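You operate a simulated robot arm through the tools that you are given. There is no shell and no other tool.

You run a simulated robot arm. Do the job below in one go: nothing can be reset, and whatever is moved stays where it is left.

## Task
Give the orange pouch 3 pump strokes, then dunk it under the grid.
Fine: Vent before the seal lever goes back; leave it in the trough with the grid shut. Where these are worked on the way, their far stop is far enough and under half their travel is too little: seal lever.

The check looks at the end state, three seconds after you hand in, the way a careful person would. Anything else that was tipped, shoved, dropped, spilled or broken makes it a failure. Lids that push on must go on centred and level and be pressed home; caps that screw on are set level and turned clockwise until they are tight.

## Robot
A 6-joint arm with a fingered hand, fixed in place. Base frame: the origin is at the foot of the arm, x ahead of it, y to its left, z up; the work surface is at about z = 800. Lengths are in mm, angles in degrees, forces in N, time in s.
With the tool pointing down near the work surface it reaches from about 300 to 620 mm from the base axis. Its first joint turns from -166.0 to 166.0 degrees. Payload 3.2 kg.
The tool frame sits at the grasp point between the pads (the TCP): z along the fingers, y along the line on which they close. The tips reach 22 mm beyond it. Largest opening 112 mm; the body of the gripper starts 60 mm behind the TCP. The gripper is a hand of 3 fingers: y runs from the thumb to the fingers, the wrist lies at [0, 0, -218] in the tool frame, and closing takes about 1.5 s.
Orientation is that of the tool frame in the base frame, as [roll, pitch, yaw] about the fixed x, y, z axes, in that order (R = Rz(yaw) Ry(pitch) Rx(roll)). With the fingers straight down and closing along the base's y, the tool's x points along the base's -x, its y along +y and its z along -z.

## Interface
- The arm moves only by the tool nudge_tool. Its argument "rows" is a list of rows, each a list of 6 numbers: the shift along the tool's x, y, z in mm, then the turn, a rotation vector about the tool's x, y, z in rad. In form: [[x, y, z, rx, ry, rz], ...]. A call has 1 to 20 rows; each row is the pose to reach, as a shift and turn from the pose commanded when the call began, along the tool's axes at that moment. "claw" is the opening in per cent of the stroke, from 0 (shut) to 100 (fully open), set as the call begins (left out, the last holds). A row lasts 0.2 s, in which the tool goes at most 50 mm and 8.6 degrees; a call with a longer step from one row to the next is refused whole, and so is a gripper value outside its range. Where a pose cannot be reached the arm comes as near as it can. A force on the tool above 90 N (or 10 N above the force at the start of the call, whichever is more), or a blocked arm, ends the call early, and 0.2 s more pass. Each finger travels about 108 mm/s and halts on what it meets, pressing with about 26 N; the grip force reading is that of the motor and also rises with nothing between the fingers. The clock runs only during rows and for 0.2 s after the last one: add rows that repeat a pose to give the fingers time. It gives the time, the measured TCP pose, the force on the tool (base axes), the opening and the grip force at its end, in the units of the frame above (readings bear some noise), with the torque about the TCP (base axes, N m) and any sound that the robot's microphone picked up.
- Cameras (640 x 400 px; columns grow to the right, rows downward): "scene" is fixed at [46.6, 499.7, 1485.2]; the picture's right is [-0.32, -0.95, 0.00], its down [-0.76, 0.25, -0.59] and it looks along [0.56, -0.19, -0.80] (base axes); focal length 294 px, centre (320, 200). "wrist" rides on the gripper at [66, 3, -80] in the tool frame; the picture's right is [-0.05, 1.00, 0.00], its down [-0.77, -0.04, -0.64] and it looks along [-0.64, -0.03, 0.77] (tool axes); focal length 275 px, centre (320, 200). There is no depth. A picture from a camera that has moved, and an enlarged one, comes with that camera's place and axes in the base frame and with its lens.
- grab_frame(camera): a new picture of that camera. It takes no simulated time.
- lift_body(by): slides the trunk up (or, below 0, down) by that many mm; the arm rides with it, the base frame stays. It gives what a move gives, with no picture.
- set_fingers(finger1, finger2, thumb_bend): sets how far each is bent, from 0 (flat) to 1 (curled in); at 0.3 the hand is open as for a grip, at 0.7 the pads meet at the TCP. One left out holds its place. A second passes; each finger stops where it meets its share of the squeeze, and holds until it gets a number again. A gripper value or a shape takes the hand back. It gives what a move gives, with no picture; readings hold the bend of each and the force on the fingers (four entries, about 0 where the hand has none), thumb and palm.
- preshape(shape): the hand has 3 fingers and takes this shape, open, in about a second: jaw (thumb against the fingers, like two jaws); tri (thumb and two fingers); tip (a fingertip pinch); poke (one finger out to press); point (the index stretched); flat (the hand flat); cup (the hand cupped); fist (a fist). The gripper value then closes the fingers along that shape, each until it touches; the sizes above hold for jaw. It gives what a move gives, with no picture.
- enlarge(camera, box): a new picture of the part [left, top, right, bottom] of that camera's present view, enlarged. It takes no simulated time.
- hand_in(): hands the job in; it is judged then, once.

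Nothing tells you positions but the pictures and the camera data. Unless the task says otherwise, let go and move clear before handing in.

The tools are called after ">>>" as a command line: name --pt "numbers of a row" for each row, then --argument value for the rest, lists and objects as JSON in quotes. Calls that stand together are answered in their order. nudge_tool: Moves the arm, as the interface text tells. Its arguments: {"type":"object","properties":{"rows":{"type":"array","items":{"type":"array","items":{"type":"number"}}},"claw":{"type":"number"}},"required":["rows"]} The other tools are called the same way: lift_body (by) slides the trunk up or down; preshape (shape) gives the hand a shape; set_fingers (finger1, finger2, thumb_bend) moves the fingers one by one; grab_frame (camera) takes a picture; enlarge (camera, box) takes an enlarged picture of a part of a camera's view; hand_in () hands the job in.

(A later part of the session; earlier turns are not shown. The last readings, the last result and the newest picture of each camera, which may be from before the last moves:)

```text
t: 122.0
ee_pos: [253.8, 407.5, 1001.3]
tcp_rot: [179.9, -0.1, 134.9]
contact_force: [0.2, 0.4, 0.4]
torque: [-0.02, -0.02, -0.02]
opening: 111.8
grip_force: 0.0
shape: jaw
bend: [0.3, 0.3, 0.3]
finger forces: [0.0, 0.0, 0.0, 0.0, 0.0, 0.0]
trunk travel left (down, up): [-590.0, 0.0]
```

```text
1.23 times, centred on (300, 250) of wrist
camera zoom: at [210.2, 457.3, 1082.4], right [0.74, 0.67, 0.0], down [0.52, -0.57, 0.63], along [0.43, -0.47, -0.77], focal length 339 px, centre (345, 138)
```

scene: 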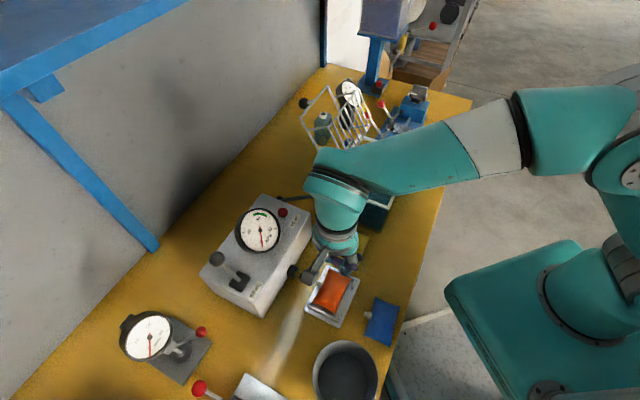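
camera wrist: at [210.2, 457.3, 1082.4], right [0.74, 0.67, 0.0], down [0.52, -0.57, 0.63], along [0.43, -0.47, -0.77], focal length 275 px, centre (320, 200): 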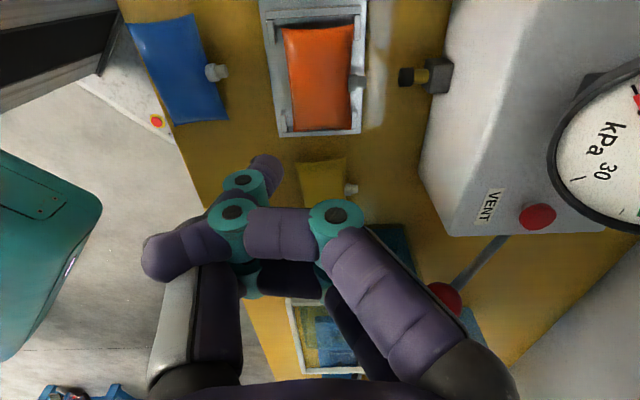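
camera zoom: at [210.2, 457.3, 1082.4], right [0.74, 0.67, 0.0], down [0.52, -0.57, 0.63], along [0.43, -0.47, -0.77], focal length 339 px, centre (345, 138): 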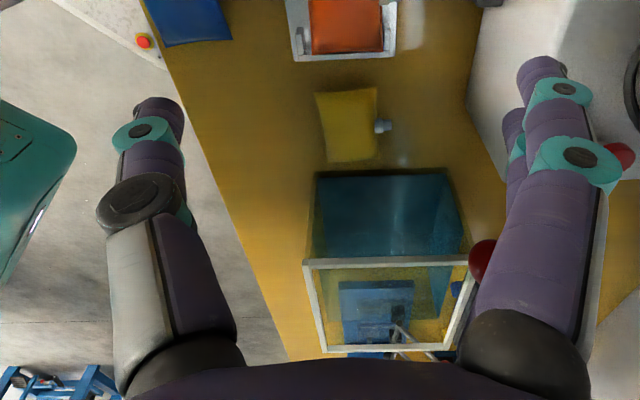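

The hand is free and fully open again. I now zoom on the pouch in the nest to measure the spout and edges.

>>> enlarge --camera "wrist" --box '[240, 0, 460, 150]'

>>> enlarge --camera "scene" --box '[290, 240, 370, 330]'

```text
2.67 times, centred on (350, 75) of wrist
camera zoom: at [210.2, 457.3, 1082.4], right [0.74, 0.67, 0.0], down [0.52, -0.57, 0.63], along [0.43, -0.47, -0.77], focal length 734 px, centre (240, 533)
```

zoom: 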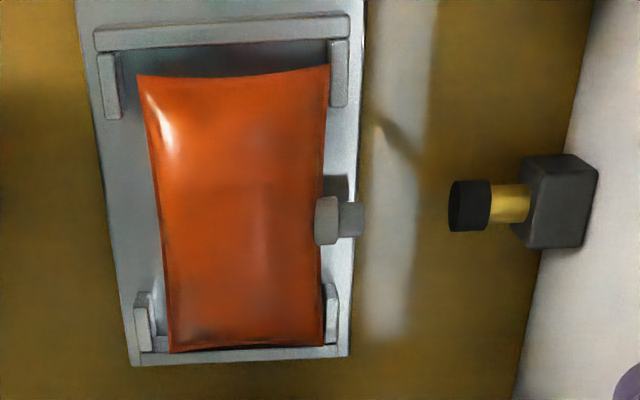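

```text
4.44 times, centred on (330, 285) of scene
camera zoom: at [46.6, 499.7, 1485.2], right [-0.32, -0.95, 0.0], down [-0.76, 0.25, -0.59], along [0.56, -0.19, -0.8], focal length 1304 px, centre (276, -178)
```

zoom: 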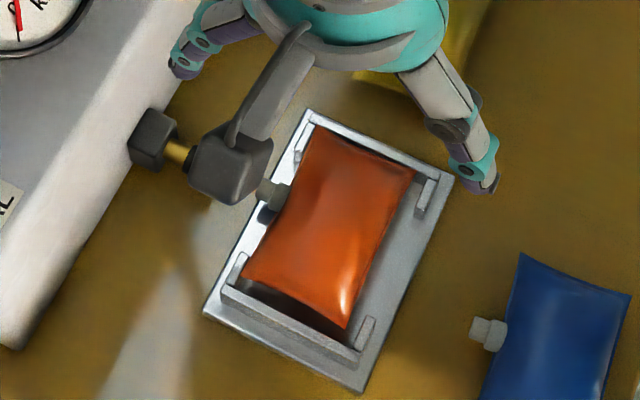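

I have the geometry now. The free slot beside the spout runs u −127…−102, so finger1 should go at u≈−115 with the TCP at (256, 406.5). The bend must be about 0.35 so that finger2 fits between the spout tip and the plunger. I set the fingers and descend part way to check.

>>> set_fingers --finger1 0.36 --finger2 0.36 --thumb_bend 0.36

>>> nudge_tool --pt "-2.3 0.9 30 0 0 0" --pt "-2.3 0.9 65 0 0 0" --pt "-2.3 0.9 95 0 0 0" --pt "-2.3 0.9 115 0 0 0" --pt "-2.3 0.9 115 0 0 0"

>>> grab_frame --camera "wrist"

>>> enlarge --camera "scene" --box '[290, 220, 390, 330]'

```text
t: 123.0
ee_pos: [253.2, 406.4, 1001.8]
tcp_rot: [179.9, -0.1, 134.9]
contact_force: [0.6, 0.8, 0.7]
torque: [0.0, 0.0, 0.03]
opening: 95.9
grip_force: 0.0
shape: fingers
bend: [0.36, 0.36, 0.36]
finger forces: [0.0, 0.0, 0.0, 0.0, 0.0, 0.1]
trunk travel left (down, up): [-590.0, 0.0]
```

```text
t: 124.2
ee_pos: [257.2, 405.4, 886.5]
tcp_rot: [179.9, -0.1, 135.0]
contact_force: [0.4, 0.7, -0.3]
torque: [-0.02, 0.03, 0.01]
opening: 95.6
grip_force: 0.1
shape: fingers
bend: [0.36, 0.36, 0.36]
finger forces: [0.0, 0.1, 0.1, 0.0, 0.1, 0.0]
trunk travel left (down, up): [-590.0, 0.0]
```

```text
taken
camera wrist: at [212.5, 456.0, 966.9], right [0.74, 0.67, 0.0], down [0.52, -0.57, 0.63], along [0.43, -0.47, -0.77], focal length 275 px, centre (320, 200)
```

wrist: 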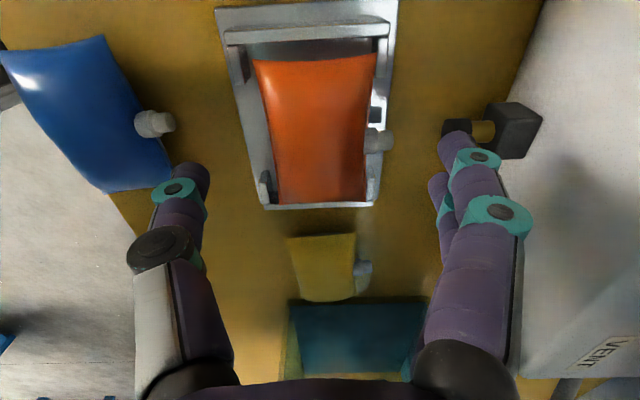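

```text
3.64 times, centred on (340, 275) of scene
camera zoom: at [46.6, 499.7, 1485.2], right [-0.32, -0.95, 0.0], down [-0.76, 0.25, -0.59], along [0.56, -0.19, -0.8], focal length 1067 px, centre (247, -73)
```

zoom: 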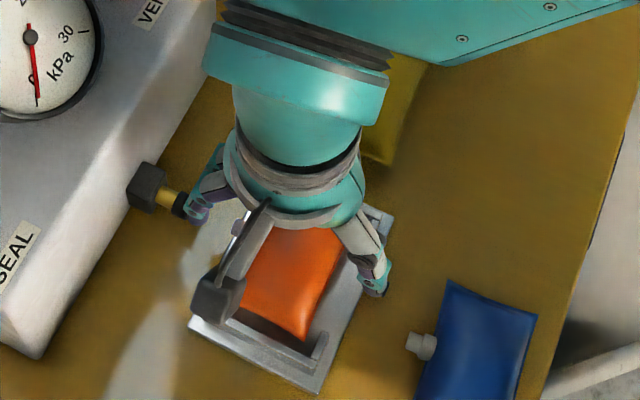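

Finger1 lines up beside the spout, and finger2 has room between spout and plunger. I descend the rest of the way in steps.

>>> nudge_tool --pt "0 0 15 0 0 0" --pt "0 0 28 0 0 0" --pt "0 0 38 0 0 0" --pt "0 0 38 0 0 0"

>>> grab_frame --camera "wrist"

>>> enlarge --camera "scene" --box '[290, 230, 370, 320]'

```text
t: 125.2
ee_pos: [257.1, 407.2, 849.5]
tcp_rot: [179.8, -0.2, 135.0]
contact_force: [-0.3, -0.1, -0.1]
torque: [0.01, 0.01, 0.03]
opening: 95.6
grip_force: 0.0
shape: fingers
bend: [0.36, 0.36, 0.36]
finger forces: [0.1, 0.1, 0.1, 0.0, 0.0, 0.1]
trunk travel left (down, up): [-590.0, 0.0]
```

```text
taken
camera wrist: at [213.0, 456.3, 929.3], right [0.74, 0.67, 0.0], down [0.52, -0.57, 0.63], along [0.43, -0.47, -0.77], focal length 275 px, centre (320, 200)
```

wrist: 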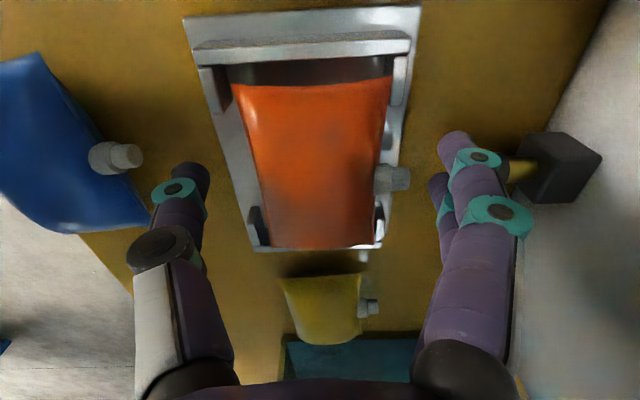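

```text
4.44 times, centred on (330, 275) of scene
camera zoom: at [46.6, 499.7, 1485.2], right [-0.32, -0.95, 0.0], down [-0.76, 0.25, -0.59], along [0.56, -0.19, -0.8], focal length 1304 px, centre (276, -133)
```

zoom: 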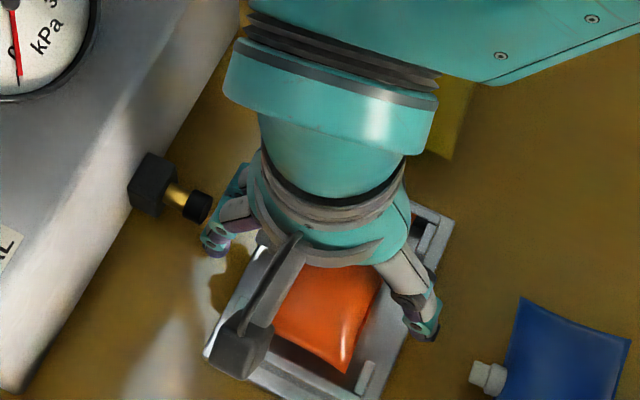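

>>> nudge_tool --pt "0 0 7 0 0 0" --pt "0 0 13 0 0 0" --pt "0 0 17.5 0 0 0" --pt "0 0 17.5 0 0 0"

>>> grab_frame --camera "wrist"

>>> enlarge --camera "wrist" --box '[180, 80, 560, 330]'

```text
t: 126.2
ee_pos: [257.7, 406.2, 831.0]
tcp_rot: [179.9, -0.2, 134.9]
contact_force: [0.1, -0.4, -0.6]
torque: [0.03, 0.0, -0.01]
opening: 95.5
grip_force: 0.1
shape: fingers
bend: [0.36, 0.36, 0.36]
finger forces: [0.1, 0.1, 0.0, 0.1, 0.1, 0.0]
trunk travel left (down, up): [-590.0, 0.0]
```

```text
taken
camera wrist: at [212.7, 456.6, 911.8], right [0.74, 0.67, 0.0], down [0.52, -0.57, 0.64], along [0.43, -0.47, -0.77], focal length 275 px, centre (320, 200)
```

wrist: 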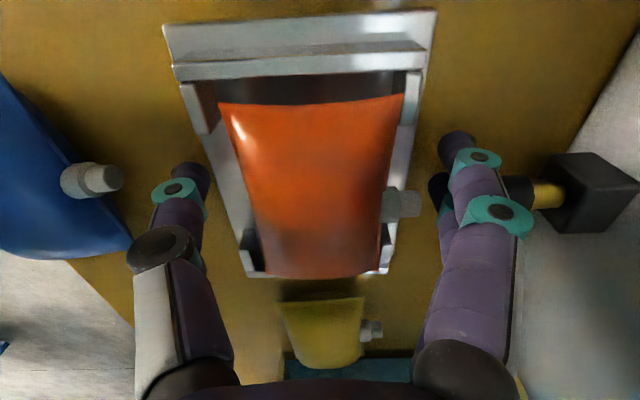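

```text
1.60 times, centred on (370, 205) of wrist
camera zoom: at [212.7, 456.6, 911.8], right [0.74, 0.67, 0.0], down [0.52, -0.57, 0.64], along [0.43, -0.47, -0.77], focal length 440 px, centre (240, 192)
```

zoom: 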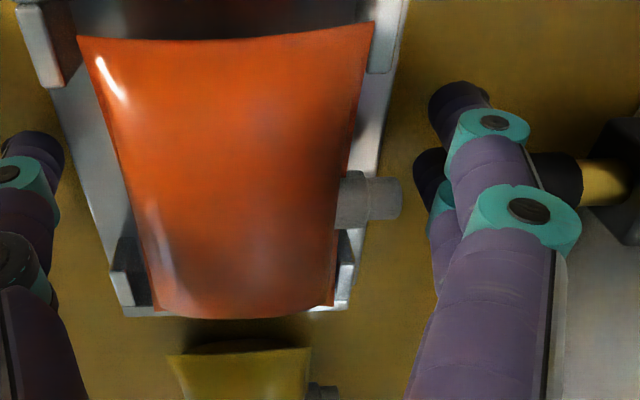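

Finger1 clears both the spout and the nest tab. I close the thumb and finger1 only.

>>> set_fingers --finger1 0.72 --thumb_bend 0.72

>>> enlarge --camera "wrist" --box '[160, 60, 540, 310]'

>>> enlarge --camera "scene" --box '[290, 230, 370, 320]'

```text
t: 127.2
ee_pos: [254.9, 406.0, 832.9]
tcp_rot: [179.8, -0.1, 134.9]
contact_force: [-9.6, -8.2, 13.5]
torque: [-0.37, 0.42, -0.11]
opening: 66.8
grip_force: 15.8
shape: fingers
bend: [0.49, 0.36, 0.54]
finger forces: [10.0, 0.0, 0.1, 0.0, 22.0, 0.0]
trunk travel left (down, up): [-590.0, 0.0]
```

```text
1.60 times, centred on (350, 185) of wrist
camera zoom: at [211.2, 455.2, 913.1], right [0.74, 0.67, 0.0], down [0.52, -0.57, 0.63], along [0.43, -0.47, -0.77], focal length 440 px, centre (272, 224)
```

zoom: 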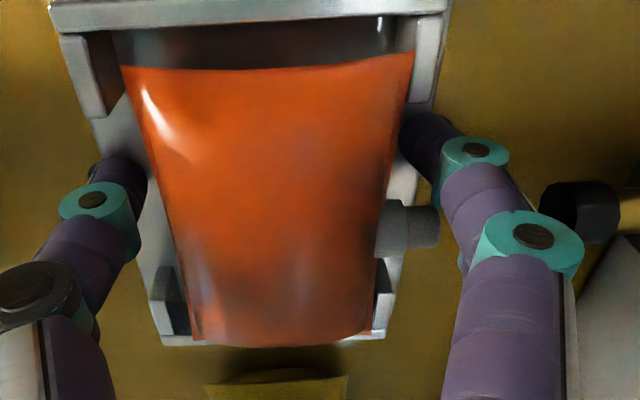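

```text
4.44 times, centred on (330, 275) of scene
camera zoom: at [46.6, 499.7, 1485.2], right [-0.32, -0.95, 0.0], down [-0.76, 0.25, -0.59], along [0.56, -0.19, -0.8], focal length 1304 px, centre (276, -133)
```

zoom: 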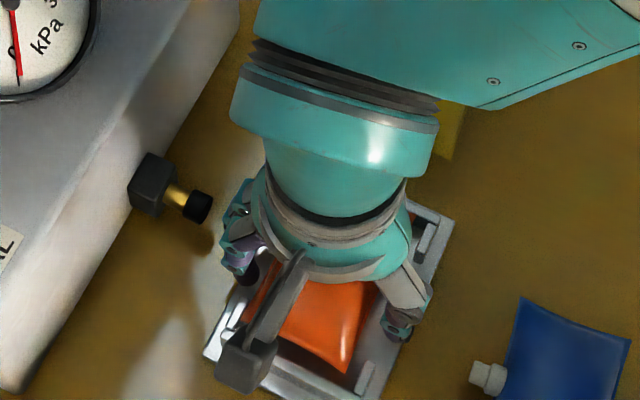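

The thumb stopped with some upward force, so its tip is probably touching the nest plate. I raise 4 mm and close again.

>>> nudge_tool --pt "0 0 -2 0 0 0" --pt "0 0 -4.5 0 0 0" --pt "0 0 -4.5 0 0 0"

>>> set_fingers --finger1 0.75 --thumb_bend 0.75

>>> enlarge --camera "wrist" --box '[160, 60, 540, 310]'

```text
t: 128.0
ee_pos: [256.3, 406.7, 836.2]
tcp_rot: [179.8, 0.0, 134.8]
contact_force: [-8.3, -6.5, -2.3]
torque: [-0.09, 0.14, -0.14]
opening: 52.5
grip_force: 12.1
shape: fingers
bend: [0.53, 0.36, 0.58]
finger forces: [6.9, 0.1, 0.1, 0.0, 17.2, 0.0]
trunk travel left (down, up): [-590.0, 0.0]
```

```text
t: 129.0
ee_pos: [255.5, 406.6, 836.9]
tcp_rot: [179.8, 0.0, 134.8]
contact_force: [-11.8, -9.1, -1.9]
torque: [-0.18, 0.17, -0.1]
opening: 52.1
grip_force: 16.6
shape: fingers
bend: [0.51, 0.36, 0.59]
finger forces: [9.7, 0.0, 0.0, 0.1, 24.3, 0.1]
trunk travel left (down, up): [-590.0, 0.0]
```

```text
1.60 times, centred on (350, 185) of wrist
camera zoom: at [211.3, 455.4, 917.1], right [0.74, 0.67, 0.0], down [0.52, -0.57, 0.64], along [0.43, -0.47, -0.77], focal length 440 px, centre (272, 224)
```

zoom: 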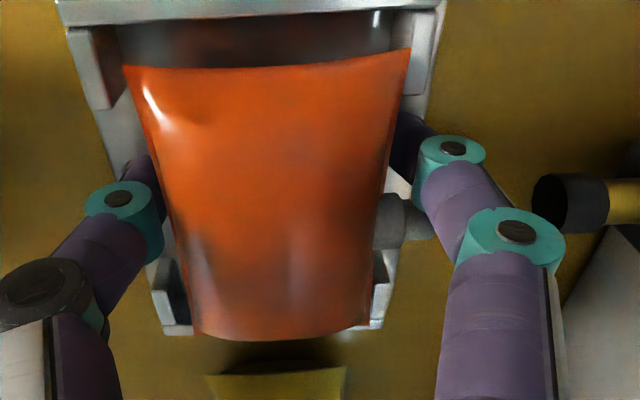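

The thumb (24 N) and finger1 (10 N) hold the pouch, with the rest reacted by the nest tab. I shift 1.5 mm to balance the grip and lift a little to test it.

>>> nudge_tool --pt "0 -1 0 0 0 0" --pt "0 -1.5 0 0 0 0" --pt "0 -1.5 -3 0 0 0" --pt "0 -1.5 -7 0 0 0" --pt "0 -1.5 -7 0 0 0"

>>> enlarge --camera "wrist" --box '[160, 60, 540, 310]'

>>> enlarge --camera "scene" --box '[300, 240, 380, 330]'

```text
t: 130.2
ee_pos: [256.0, 406.1, 843.5]
tcp_rot: [179.8, 0.0, 134.9]
contact_force: [-8.9, -4.7, -2.3]
torque: [-0.11, 0.24, -0.15]
opening: 52.1
grip_force: 16.3
shape: fingers
bend: [0.5, 0.36, 0.6]
finger forces: [11.1, 0.0, 0.0, 0.1, 21.1, 0.0]
trunk travel left (down, up): [-590.0, 0.0]
```

```text
1.60 times, centred on (350, 185) of wrist
camera zoom: at [210.7, 454.6, 924.0], right [0.74, 0.67, 0.0], down [0.52, -0.57, 0.64], along [0.43, -0.47, -0.77], focal length 440 px, centre (272, 224)
```

zoom: 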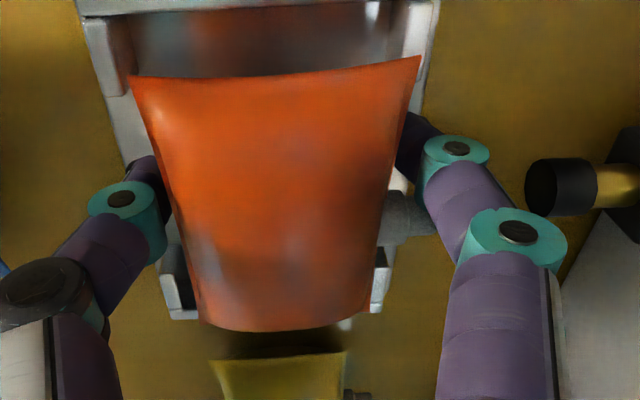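

```text
4.44 times, centred on (340, 285) of scene
camera zoom: at [46.6, 499.7, 1485.2], right [-0.32, -0.95, 0.0], down [-0.76, 0.25, -0.59], along [0.56, -0.19, -0.8], focal length 1304 px, centre (231, -178)
```

zoom: 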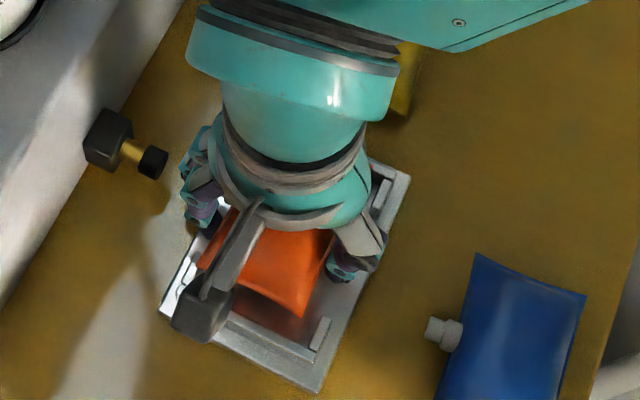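

The pouch is rising with the hand. I keep lifting slowly until it's clear of the nest.

>>> nudge_tool --pt "0 0 -5 0 0 0" --pt "0 0 -10 0 0 0" --pt "0 0 -15 0 0 0" --pt "0 0 -22 0 0 0" --pt "0 0 -30 0 0 0" --pt "0 0 -30 0 0 0"

>>> enlarge --camera "wrist" --box '[160, 60, 540, 310]'

>>> enlarge --camera "scene" --box '[300, 220, 380, 320]'

```text
t: 131.6
ee_pos: [256.7, 404.6, 873.5]
tcp_rot: [179.8, -0.1, 134.9]
contact_force: [0.1, 0.7, -0.6]
torque: [0.0, 0.02, 0.01]
opening: 52.0
grip_force: 16.2
shape: fingers
bend: [0.48, 0.35, 0.63]
finger forces: [15.2, 0.7, 0.0, 0.0, 15.8, 0.1]
trunk travel left (down, up): [-590.0, 0.0]
```

```text
1.60 times, centred on (350, 185) of wrist
camera zoom: at [211.9, 455.3, 953.9], right [0.74, 0.67, 0.0], down [0.52, -0.57, 0.63], along [0.43, -0.47, -0.77], focal length 440 px, centre (272, 224)
```

zoom: 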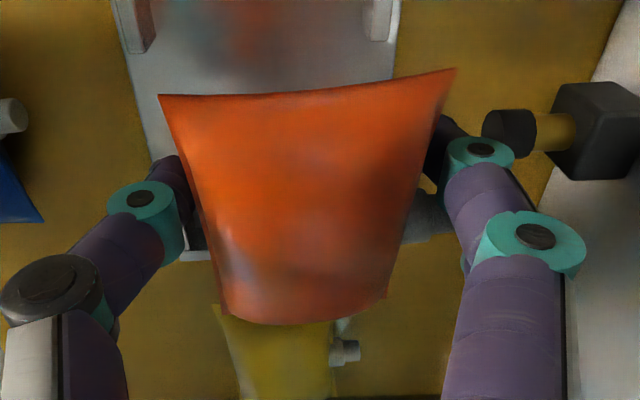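

```text
4.00 times, centred on (340, 270) of scene
camera zoom: at [46.6, 499.7, 1485.2], right [-0.32, -0.95, 0.0], down [-0.76, 0.25, -0.59], along [0.56, -0.19, -0.8], focal length 1174 px, centre (240, -80)
```

zoom: 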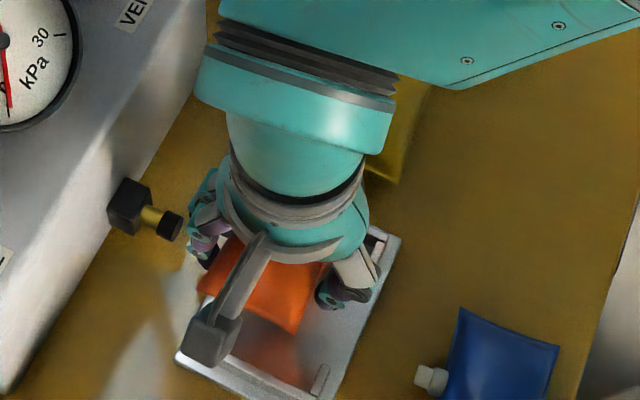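

The pouch is free and the grip is balanced (15 N each side). I lift high enough to clear the pump handle and carry it over to the trough.

>>> nudge_tool --pt "0 0 -25 0 0 0" --pt "0 0 -55 0 0 0" --pt "0 0 -90 0 0 0" --pt "0 0 -120 0 0 0" --pt "0 0 -140 0 0 0" --pt "0 0 -140 0 0 0"

>>> grab_frame --camera "wrist"

```text
t: 133.0
ee_pos: [255.8, 404.8, 1014.2]
tcp_rot: [179.9, -0.1, 134.9]
contact_force: [-1.1, 0.3, -0.5]
torque: [0.0, 0.02, 0.0]
opening: 52.0
grip_force: 15.6
shape: fingers
bend: [0.48, 0.35, 0.63]
finger forces: [15.1, 0.8, 0.1, 0.0, 15.8, 0.0]
trunk travel left (down, up): [-590.0, 0.0]
```

```text
taken
camera wrist: at [211.5, 454.4, 1094.2], right [0.74, 0.67, 0.0], down [0.52, -0.57, 0.64], along [0.43, -0.47, -0.77], focal length 275 px, centre (320, 200)
```

wrist: 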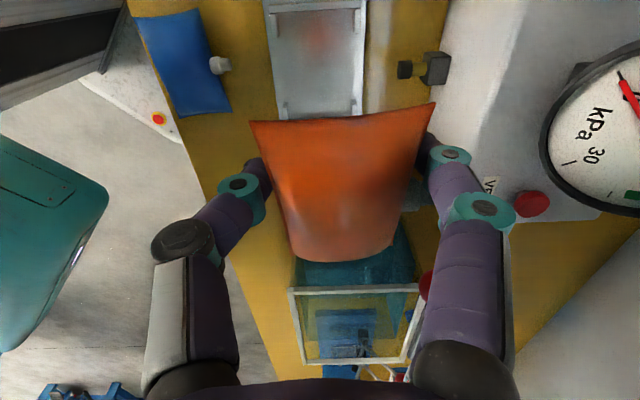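

>>> nudge_tool --pt "-25 2 0 0 0 0" --pt "-65 6 0 0 0 0" --pt "-108 9 0 0 0 0" --pt "-150 13 0 0 0 0" --pt "-192 17 0 0 0 0" --pt "-234 20 0 0 0 0" --pt "-275 23 0 0 0 0" --pt "-305 26 0 0 0 0" --pt "-312 26 0 0 0 0" --pt "-312 26 0 0 0 0"

>>> grab_frame --camera "wrist"

>>> enlarge --camera "scene" --box '[280, 60, 460, 230]'

```text
t: 134.6
ee_pos: [424.3, 265.0, 1016.3]
tcp_rot: [-179.2, -1.6, 135.8]
contact_force: [-69.3, 43.9, 15.6]
torque: [1.44, 0.6, 4.27]
opening: 51.9
grip_force: 63.3
shape: fingers
bend: [0.48, 0.4, 0.62]
finger forces: [10.7, 94.5, 0.0, 0.1, 21.4, 0.0]
trunk travel left (down, up): [-590.0, 0.0]
stopped in row 7: the force on the tool passed its limit at 104 N (the readings are from after the stop); the commanded pose is now the measured one
```

```text
taken
camera wrist: at [382.5, 314.1, 1097.6], right [0.73, 0.68, -0.01], down [0.55, -0.57, 0.62], along [0.41, -0.46, -0.79], focal length 275 px, centre (320, 200)
```

wrist: 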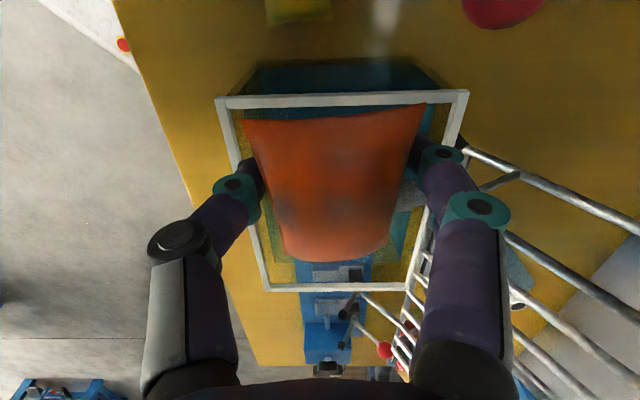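

```text
2.35 times, centred on (370, 145) of scene
camera zoom: at [46.6, 499.7, 1485.2], right [-0.32, -0.95, 0.0], down [-0.76, 0.25, -0.59], along [0.56, -0.19, -0.8], focal length 690 px, centre (202, 329)
```

zoom: 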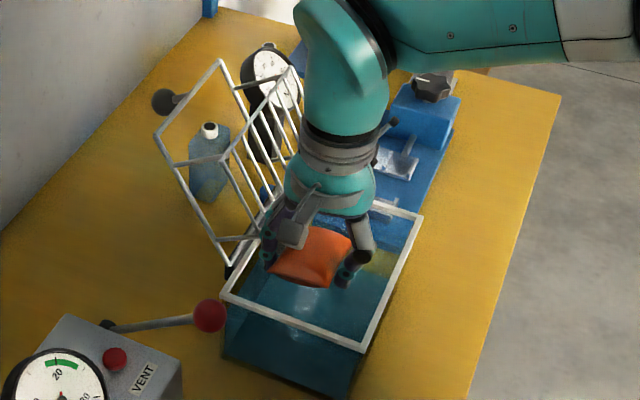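

I hit something: finger2 took a big load, with the reaction mainly against the direction of travel. I back off straight away the way I came and look.

>>> nudge_tool --pt "10 0 0 0 0 0" --pt "25 0 0 0 0 0" --pt "40 0 0 0 0 0" --pt "40 0 0 0 0 0"

>>> grab_frame --camera "wrist"

>>> enlarge --camera "scene" --box '[280, 60, 460, 230]'

>>> enlarge --camera "wrist" --box '[400, 80, 640, 400]'

```text
t: 135.6
ee_pos: [413.6, 275.6, 1013.3]
tcp_rot: [-179.6, -1.4, 135.3]
contact_force: [0.2, -0.8, 0.0]
torque: [-0.01, -0.03, -0.01]
opening: 52.0
grip_force: 15.1
shape: fingers
bend: [0.48, 0.35, 0.63]
finger forces: [15.4, 0.4, 0.0, 0.0, 15.6, 0.1]
trunk travel left (down, up): [-590.0, 0.0]
```

```text
taken
camera wrist: at [370.7, 324.0, 1094.6], right [0.74, 0.68, -0.01], down [0.54, -0.58, 0.62], along [0.41, -0.46, -0.79], focal length 275 px, centre (320, 200)
```

wrist: 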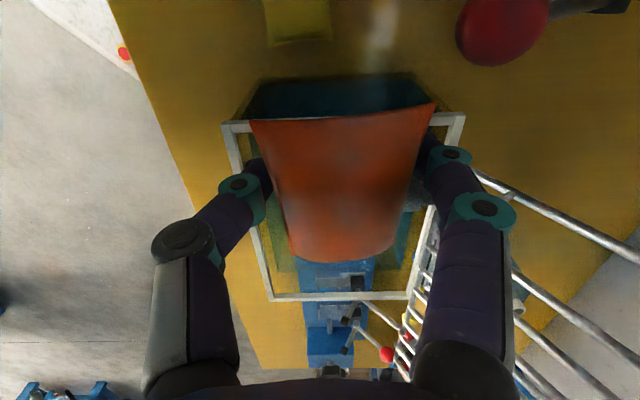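

```text
2.35 times, centred on (370, 145) of scene
camera zoom: at [46.6, 499.7, 1485.2], right [-0.32, -0.95, 0.0], down [-0.76, 0.25, -0.59], along [0.56, -0.19, -0.8], focal length 690 px, centre (202, 329)
```

zoom: 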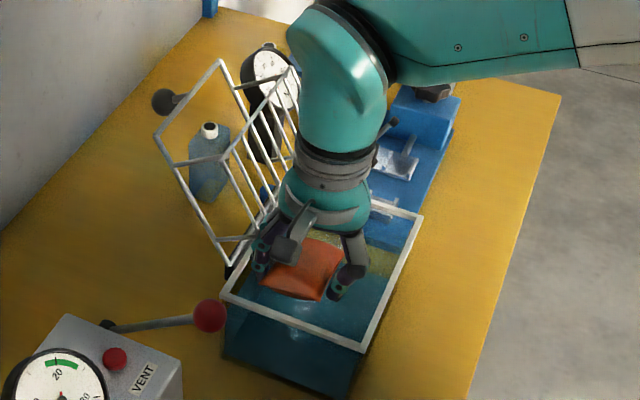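

```text
1.25 times, centred on (520, 240) of wrist
camera zoom: at [370.7, 324.0, 1094.6], right [0.74, 0.68, -0.01], down [0.54, -0.58, 0.62], along [0.41, -0.46, -0.79], focal length 344 px, centre (70, 150)
```

zoom: 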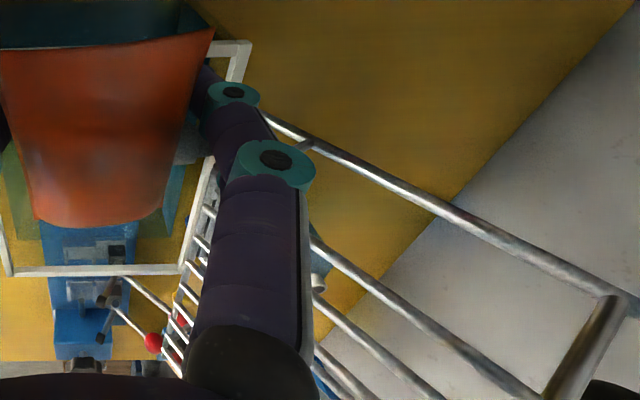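

The pouch is still held and the grid looks unmoved. I need a proper look at the grid's shape to see what finger2 met.

>>> enlarge --camera "scene" --box '[295, 75, 405, 195]'

>>> enlarge --camera "wrist" --box '[390, 80, 560, 260]'

```text
3.33 times, centred on (350, 135) of scene
camera zoom: at [46.6, 499.7, 1485.2], right [-0.32, -0.95, 0.0], down [-0.76, 0.25, -0.59], along [0.56, -0.19, -0.8], focal length 978 px, centre (220, 417)
```

zoom: 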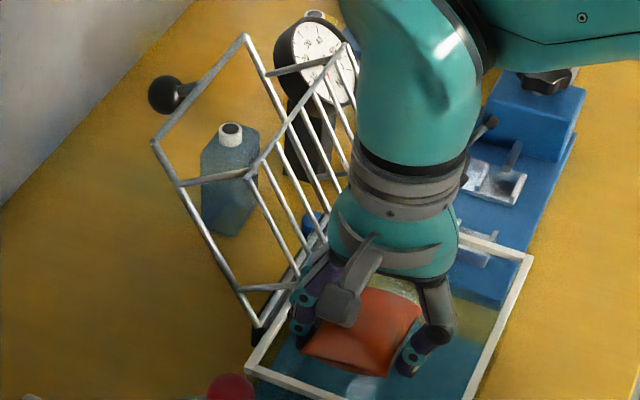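

```text
2.22 times, centred on (475, 170) of wrist
camera zoom: at [370.7, 324.0, 1094.6], right [0.74, 0.68, -0.01], down [0.54, -0.58, 0.62], along [0.41, -0.46, -0.79], focal length 612 px, centre (-24, 267)
```

zoom: 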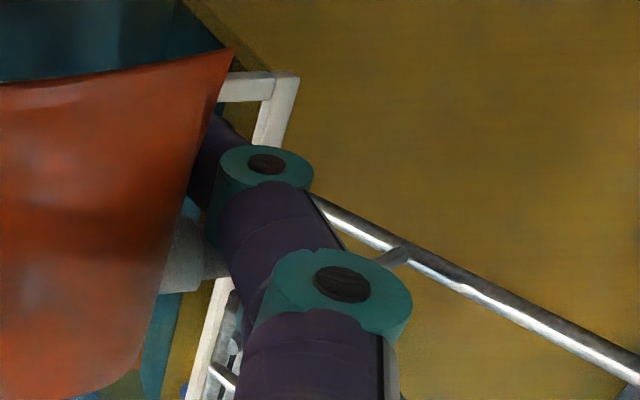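

Now I see it: the barred panel stands off from the hinged frame on stubs, towards the trough, and finger2 caught its near edge. I'll back away a little, level the tool and turn the hand 90° so its narrow side faces the grid.

>>> nudge_tool --pt "6 -8 0 -0.007 -0.0244 0" --pt "12 -17 0 -0.007 -0.0244 0" --pt "12 -17 0 -0.007 -0.0244 0"

>>> nudge_tool --pt "0 0 0 0 0 -0.13" --pt "0 0 0 0 0 -0.26" --pt "0 0 0 0 0 -0.39" --pt "0 0 0 0 0 -0.52" --pt "0 0 0 0 0 -0.65" --pt "0 0 0 0 0 -0.78" --pt "0 0 0 0 0 -0.91" --pt "0 0 0 0 0 -1.04" --pt "0 0 0 0 0 -1.17" --pt "0 0 0 0 0 -1.3" --pt "0 0 0 0 0 -1.43" --pt "0 0 0 0 0 -1.56" --pt "0 0 0 0 0 -1.56"

>>> grab_frame --camera "wrist"

>>> enlarge --camera "scene" --box '[280, 60, 460, 230]'

```text
t: 136.4
ee_pos: [394.0, 271.6, 1014.2]
tcp_rot: [-179.9, -0.1, 135.2]
contact_force: [-0.9, -0.2, -0.4]
torque: [-0.01, 0.02, 0.01]
opening: 51.6
grip_force: 16.2
shape: fingers
bend: [0.48, 0.35, 0.63]
finger forces: [15.3, 0.4, 0.1, 0.0, 15.5, 0.0]
trunk travel left (down, up): [-590.0, 0.0]
```

```text
t: 139.2
ee_pos: [393.4, 272.4, 1013.1]
tcp_rot: [180.0, -0.1, -135.4]
contact_force: [-0.8, 0.3, -0.9]
torque: [0.03, 0.02, 0.01]
opening: 51.7
grip_force: 15.5
shape: fingers
bend: [0.48, 0.35, 0.63]
finger forces: [15.3, 0.4, 0.0, 0.1, 15.5, 0.0]
trunk travel left (down, up): [-590.0, 0.0]
```

```text
taken
camera wrist: at [344.8, 228.5, 1093.2], right [-0.67, 0.74, 0.0], down [0.57, 0.52, 0.63], along [0.47, 0.43, -0.77], focal length 275 px, centre (320, 200)
```

wrist: 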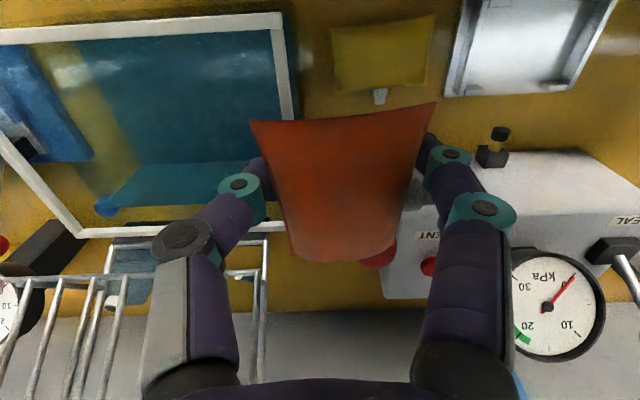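

```text
2.35 times, centred on (370, 145) of scene
camera zoom: at [46.6, 499.7, 1485.2], right [-0.32, -0.95, 0.0], down [-0.76, 0.25, -0.59], along [0.56, -0.19, -0.8], focal length 690 px, centre (202, 329)
```

zoom: 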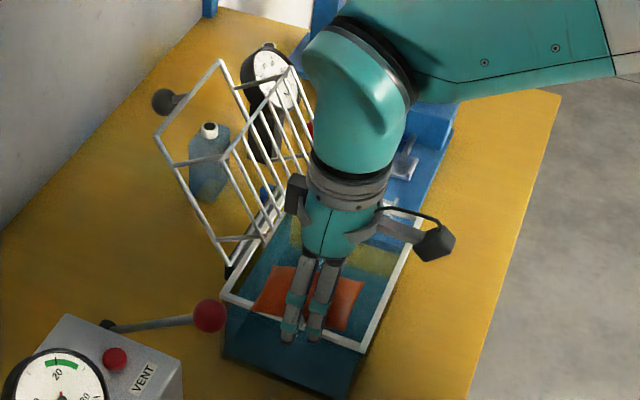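

The hand is now narrow towards the grid. I carry the pouch over the middle of the trough at this height.

>>> nudge_tool --pt "-4 -25 0 0 0 0" --pt "-10 -55 0 0 0 0" --pt "-16 -85 0 0 0 0" --pt "-21 -112 0 0 0 0" --pt "-23.4 -126.7 0 0 0 0" --pt "-23.4 -126.7 0 0 0 0"

>>> grab_frame --camera "wrist"

>>> enlarge --camera "scene" --box '[280, 60, 460, 230]'

```text
t: 140.6
ee_pos: [496.6, 195.4, 1013.4]
tcp_rot: [-180.0, -0.1, -135.4]
contact_force: [-13.5, -11.5, 3.5]
torque: [-0.16, 0.19, 0.09]
opening: 51.9
grip_force: 16.5
shape: fingers
bend: [0.48, 0.34, 0.64]
finger forces: [15.8, 1.2, 0.1, 0.0, 15.8, 0.0]
trunk travel left (down, up): [-590.0, 0.0]
```

```text
taken
camera wrist: at [448.2, 151.8, 1094.5], right [-0.67, 0.74, 0.0], down [0.57, 0.52, 0.64], along [0.47, 0.42, -0.77], focal length 275 px, centre (320, 200)
```

wrist: 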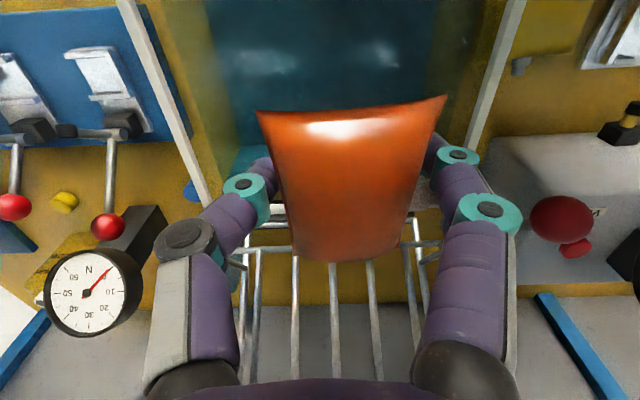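

```text
2.35 times, centred on (370, 145) of scene
camera zoom: at [46.6, 499.7, 1485.2], right [-0.32, -0.95, 0.0], down [-0.76, 0.25, -0.59], along [0.56, -0.19, -0.8], focal length 690 px, centre (202, 329)
```

zoom: 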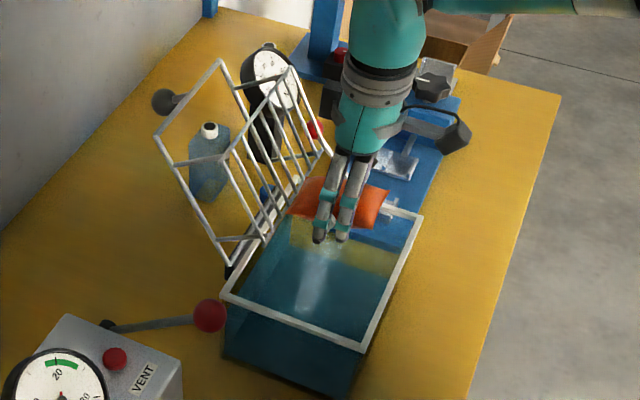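

There's a light contact (about 18 N) with the grid panel at the pouch's far end. I move 14 mm away from it and look closer.

>>> nudge_tool --pt "7 0 0 0 0 0" --pt "14 0 0 0 0 0" --pt "14 0 0 0 0 0"

>>> grab_frame --camera "wrist"

>>> enlarge --camera "scene" --box '[300, 70, 420, 190]'

>>> enlarge --camera "wrist" --box '[180, 130, 500, 390]'

```text
t: 141.4
ee_pos: [489.0, 188.0, 1012.3]
tcp_rot: [-180.0, 0.0, -135.3]
contact_force: [-0.3, 0.4, 0.1]
torque: [-0.03, 0.01, 0.0]
opening: 52.1
grip_force: 16.7
shape: fingers
bend: [0.48, 0.34, 0.64]
finger forces: [14.9, 1.3, 0.1, 0.0, 16.0, 0.0]
trunk travel left (down, up): [-590.0, 0.0]
```

```text
taken
camera wrist: at [440.3, 144.8, 1093.2], right [-0.67, 0.74, 0.0], down [0.57, 0.52, 0.64], along [0.47, 0.43, -0.77], focal length 275 px, centre (320, 200)
```

wrist: 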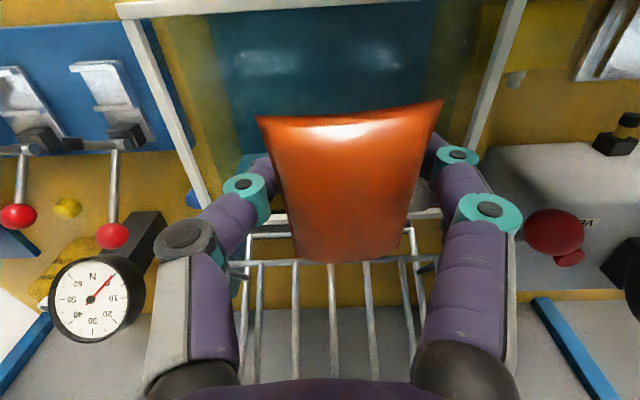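

```text
3.33 times, centred on (360, 130) of scene
camera zoom: at [46.6, 499.7, 1485.2], right [-0.32, -0.95, 0.0], down [-0.76, 0.25, -0.59], along [0.56, -0.19, -0.8], focal length 978 px, centre (187, 433)
```

zoom: 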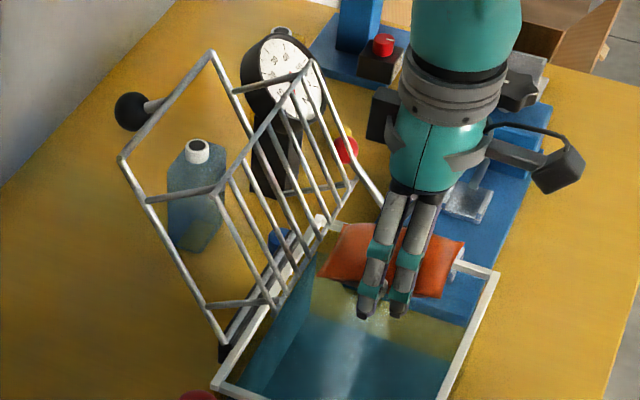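

```text
1.54 times, centred on (340, 260) of wrist
camera zoom: at [440.3, 144.8, 1093.2], right [-0.67, 0.74, 0.0], down [0.57, 0.52, 0.64], along [0.47, 0.43, -0.77], focal length 424 px, centre (289, 108)
```

zoom: 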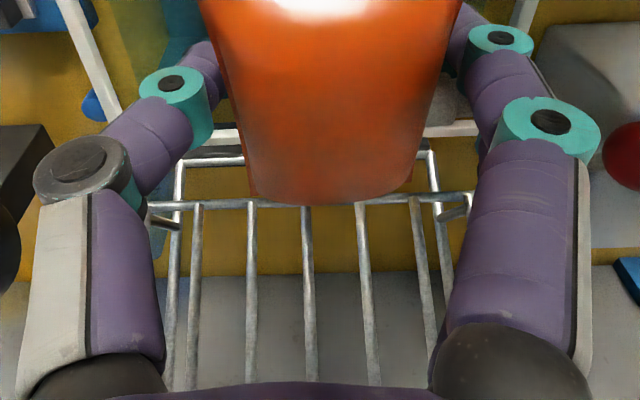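

Clear of the grid now. I lower the pouch straight down into the trough opening in steps.

>>> nudge_tool --pt "0 0 20 0 0 0" --pt "0 0 42 0 0 0" --pt "0 0 60 0 0 0" --pt "0 0 60 0 0 0"

>>> grab_frame --camera "wrist"

>>> enlarge --camera "scene" --box '[300, 70, 420, 220]'

```text
t: 142.4
ee_pos: [487.9, 187.6, 952.9]
tcp_rot: [179.9, 0.0, -135.4]
contact_force: [-0.4, 0.7, -0.7]
torque: [-0.02, 0.02, 0.02]
opening: 51.9
grip_force: 16.5
shape: fingers
bend: [0.48, 0.34, 0.64]
finger forces: [14.9, 1.4, 0.0, 0.0, 16.2, 0.0]
trunk travel left (down, up): [-590.0, 0.0]
```

```text
taken
camera wrist: at [439.7, 144.7, 1033.6], right [-0.67, 0.74, 0.0], down [0.58, 0.52, 0.63], along [0.47, 0.42, -0.77], focal length 275 px, centre (320, 200)
```

wrist: 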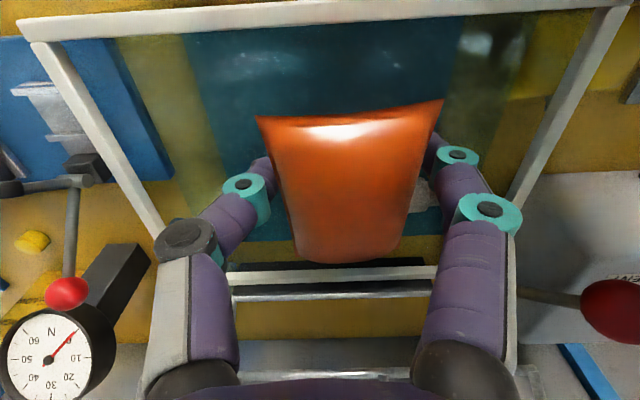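

```text
2.67 times, centred on (360, 145) of scene
camera zoom: at [46.6, 499.7, 1485.2], right [-0.32, -0.95, 0.0], down [-0.76, 0.25, -0.59], along [0.56, -0.19, -0.8], focal length 783 px, centre (213, 347)
```

zoom: 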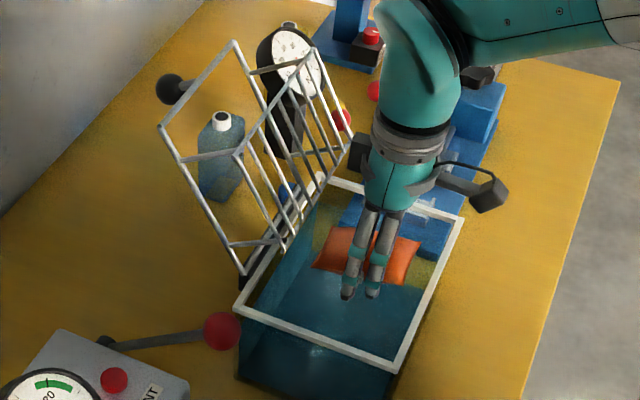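

>>> nudge_tool --pt "0 0 12 0 0 0" --pt "0 0 24 0 0 0" --pt "0 0 34 0 0 0" --pt "0 0 34 0 0 0"

>>> grab_frame --camera "wrist"

>>> enlarge --camera "scene" --box '[320, 120, 420, 220]'

```text
t: 143.4
ee_pos: [489.9, 187.5, 918.6]
tcp_rot: [179.9, -0.2, -135.4]
contact_force: [-0.4, 0.2, -0.9]
torque: [0.0, 0.0, -0.01]
opening: 51.6
grip_force: 16.2
shape: fingers
bend: [0.48, 0.34, 0.64]
finger forces: [14.9, 1.4, 0.1, 0.1, 16.1, 0.1]
trunk travel left (down, up): [-590.0, 0.0]
```

```text
taken
camera wrist: at [440.4, 144.5, 999.4], right [-0.67, 0.74, 0.0], down [0.57, 0.52, 0.63], along [0.47, 0.42, -0.77], focal length 275 px, centre (320, 200)
```

wrist: 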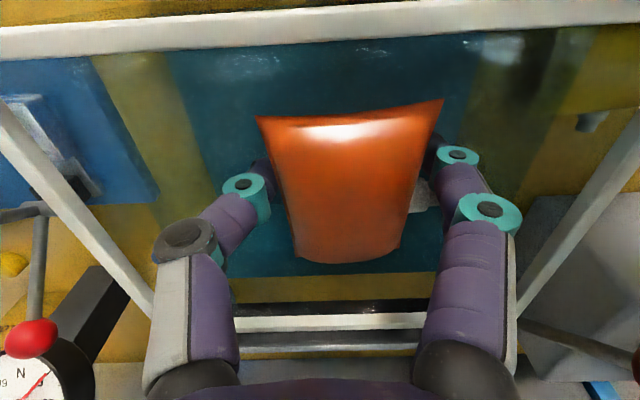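

```text
4.00 times, centred on (370, 170) of scene
camera zoom: at [46.6, 499.7, 1485.2], right [-0.32, -0.95, 0.0], down [-0.76, 0.25, -0.59], along [0.56, -0.19, -0.8], focal length 1174 px, centre (120, 320)
```

zoom: 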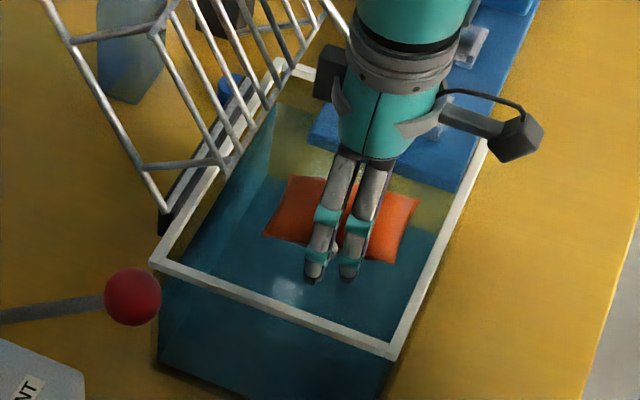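

Still above the water. There's room to go lower inside the trough, so I lower another 30 mm gently.

>>> nudge_tool --pt "0 0 10 0 0 0" --pt "0 0 20 0 0 0" --pt "0 0 30 0 0 0" --pt "0 0 30 0 0 0"

>>> grab_frame --camera "wrist"

>>> enlarge --camera "scene" --box '[320, 120, 420, 220]'

```text
t: 144.4
ee_pos: [487.6, 187.5, 890.2]
tcp_rot: [179.9, -0.1, -135.4]
contact_force: [0.0, 0.4, 0.0]
torque: [0.01, 0.0, 0.01]
opening: 51.9
grip_force: 16.3
shape: fingers
bend: [0.48, 0.34, 0.64]
finger forces: [15.0, 1.4, 0.0, 0.1, 16.3, 0.1]
trunk travel left (down, up): [-590.0, 0.0]
```

```text
taken
camera wrist: at [439.9, 145.1, 969.6], right [-0.67, 0.74, 0.0], down [0.58, 0.52, 0.63], along [0.47, 0.42, -0.77], focal length 275 px, centre (320, 200)
```

wrist: 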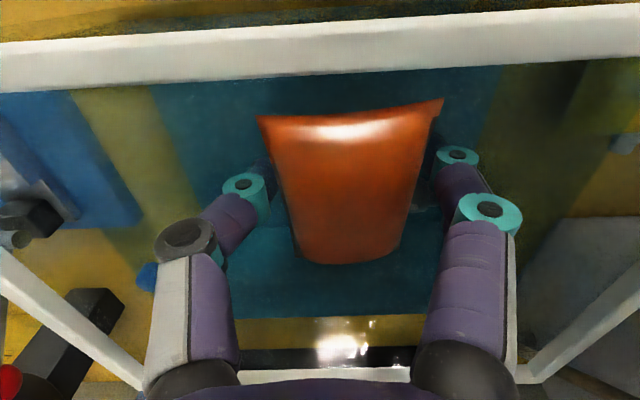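

```text
4.00 times, centred on (370, 170) of scene
camera zoom: at [46.6, 499.7, 1485.2], right [-0.32, -0.95, 0.0], down [-0.76, 0.25, -0.59], along [0.56, -0.19, -0.8], focal length 1174 px, centre (120, 320)
```

zoom: 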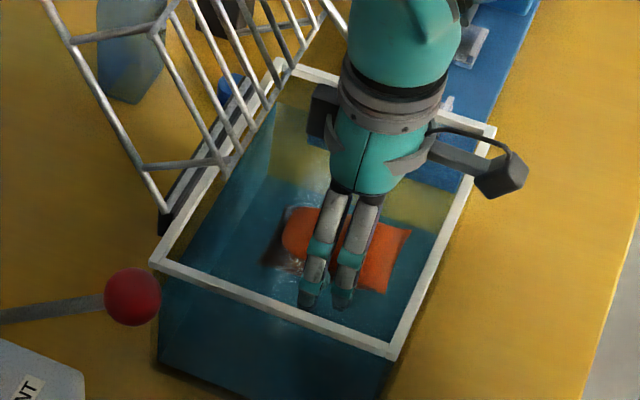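

The pouch now touches the water (ripples at its end). I open the thumb and finger1 to release it here.

>>> set_fingers --finger1 0.34 --finger2 0.34 --thumb_bend 0.36

>>> grab_frame --camera "wrist"

>>> enlarge --camera "scene" --box '[320, 120, 420, 220]'

```text
t: 145.4
ee_pos: [488.1, 188.3, 888.9]
tcp_rot: [179.9, -0.1, -135.4]
contact_force: [0.6, -0.9, -0.6]
torque: [0.0, 0.01, -0.02]
opening: 97.5
grip_force: 0.1
shape: fingers
bend: [0.34, 0.34, 0.36]
finger forces: [0.0, 0.0, 0.0, 0.1, 0.0, 0.0]
trunk travel left (down, up): [-590.0, 0.0]
```

```text
taken
camera wrist: at [440.0, 145.1, 969.7], right [-0.67, 0.74, 0.0], down [0.57, 0.52, 0.63], along [0.47, 0.42, -0.77], focal length 275 px, centre (320, 200)
```

wrist: 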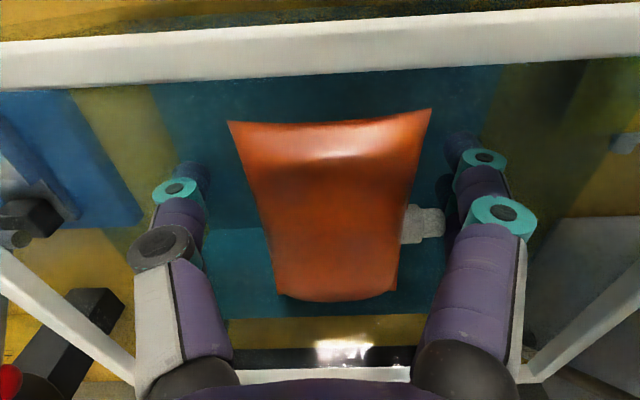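

```text
4.00 times, centred on (370, 170) of scene
camera zoom: at [46.6, 499.7, 1485.2], right [-0.32, -0.95, 0.0], down [-0.76, 0.25, -0.59], along [0.56, -0.19, -0.8], focal length 1174 px, centre (120, 320)
```

zoom: 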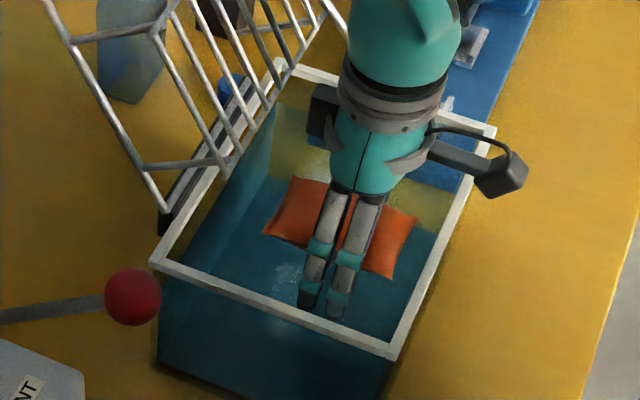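

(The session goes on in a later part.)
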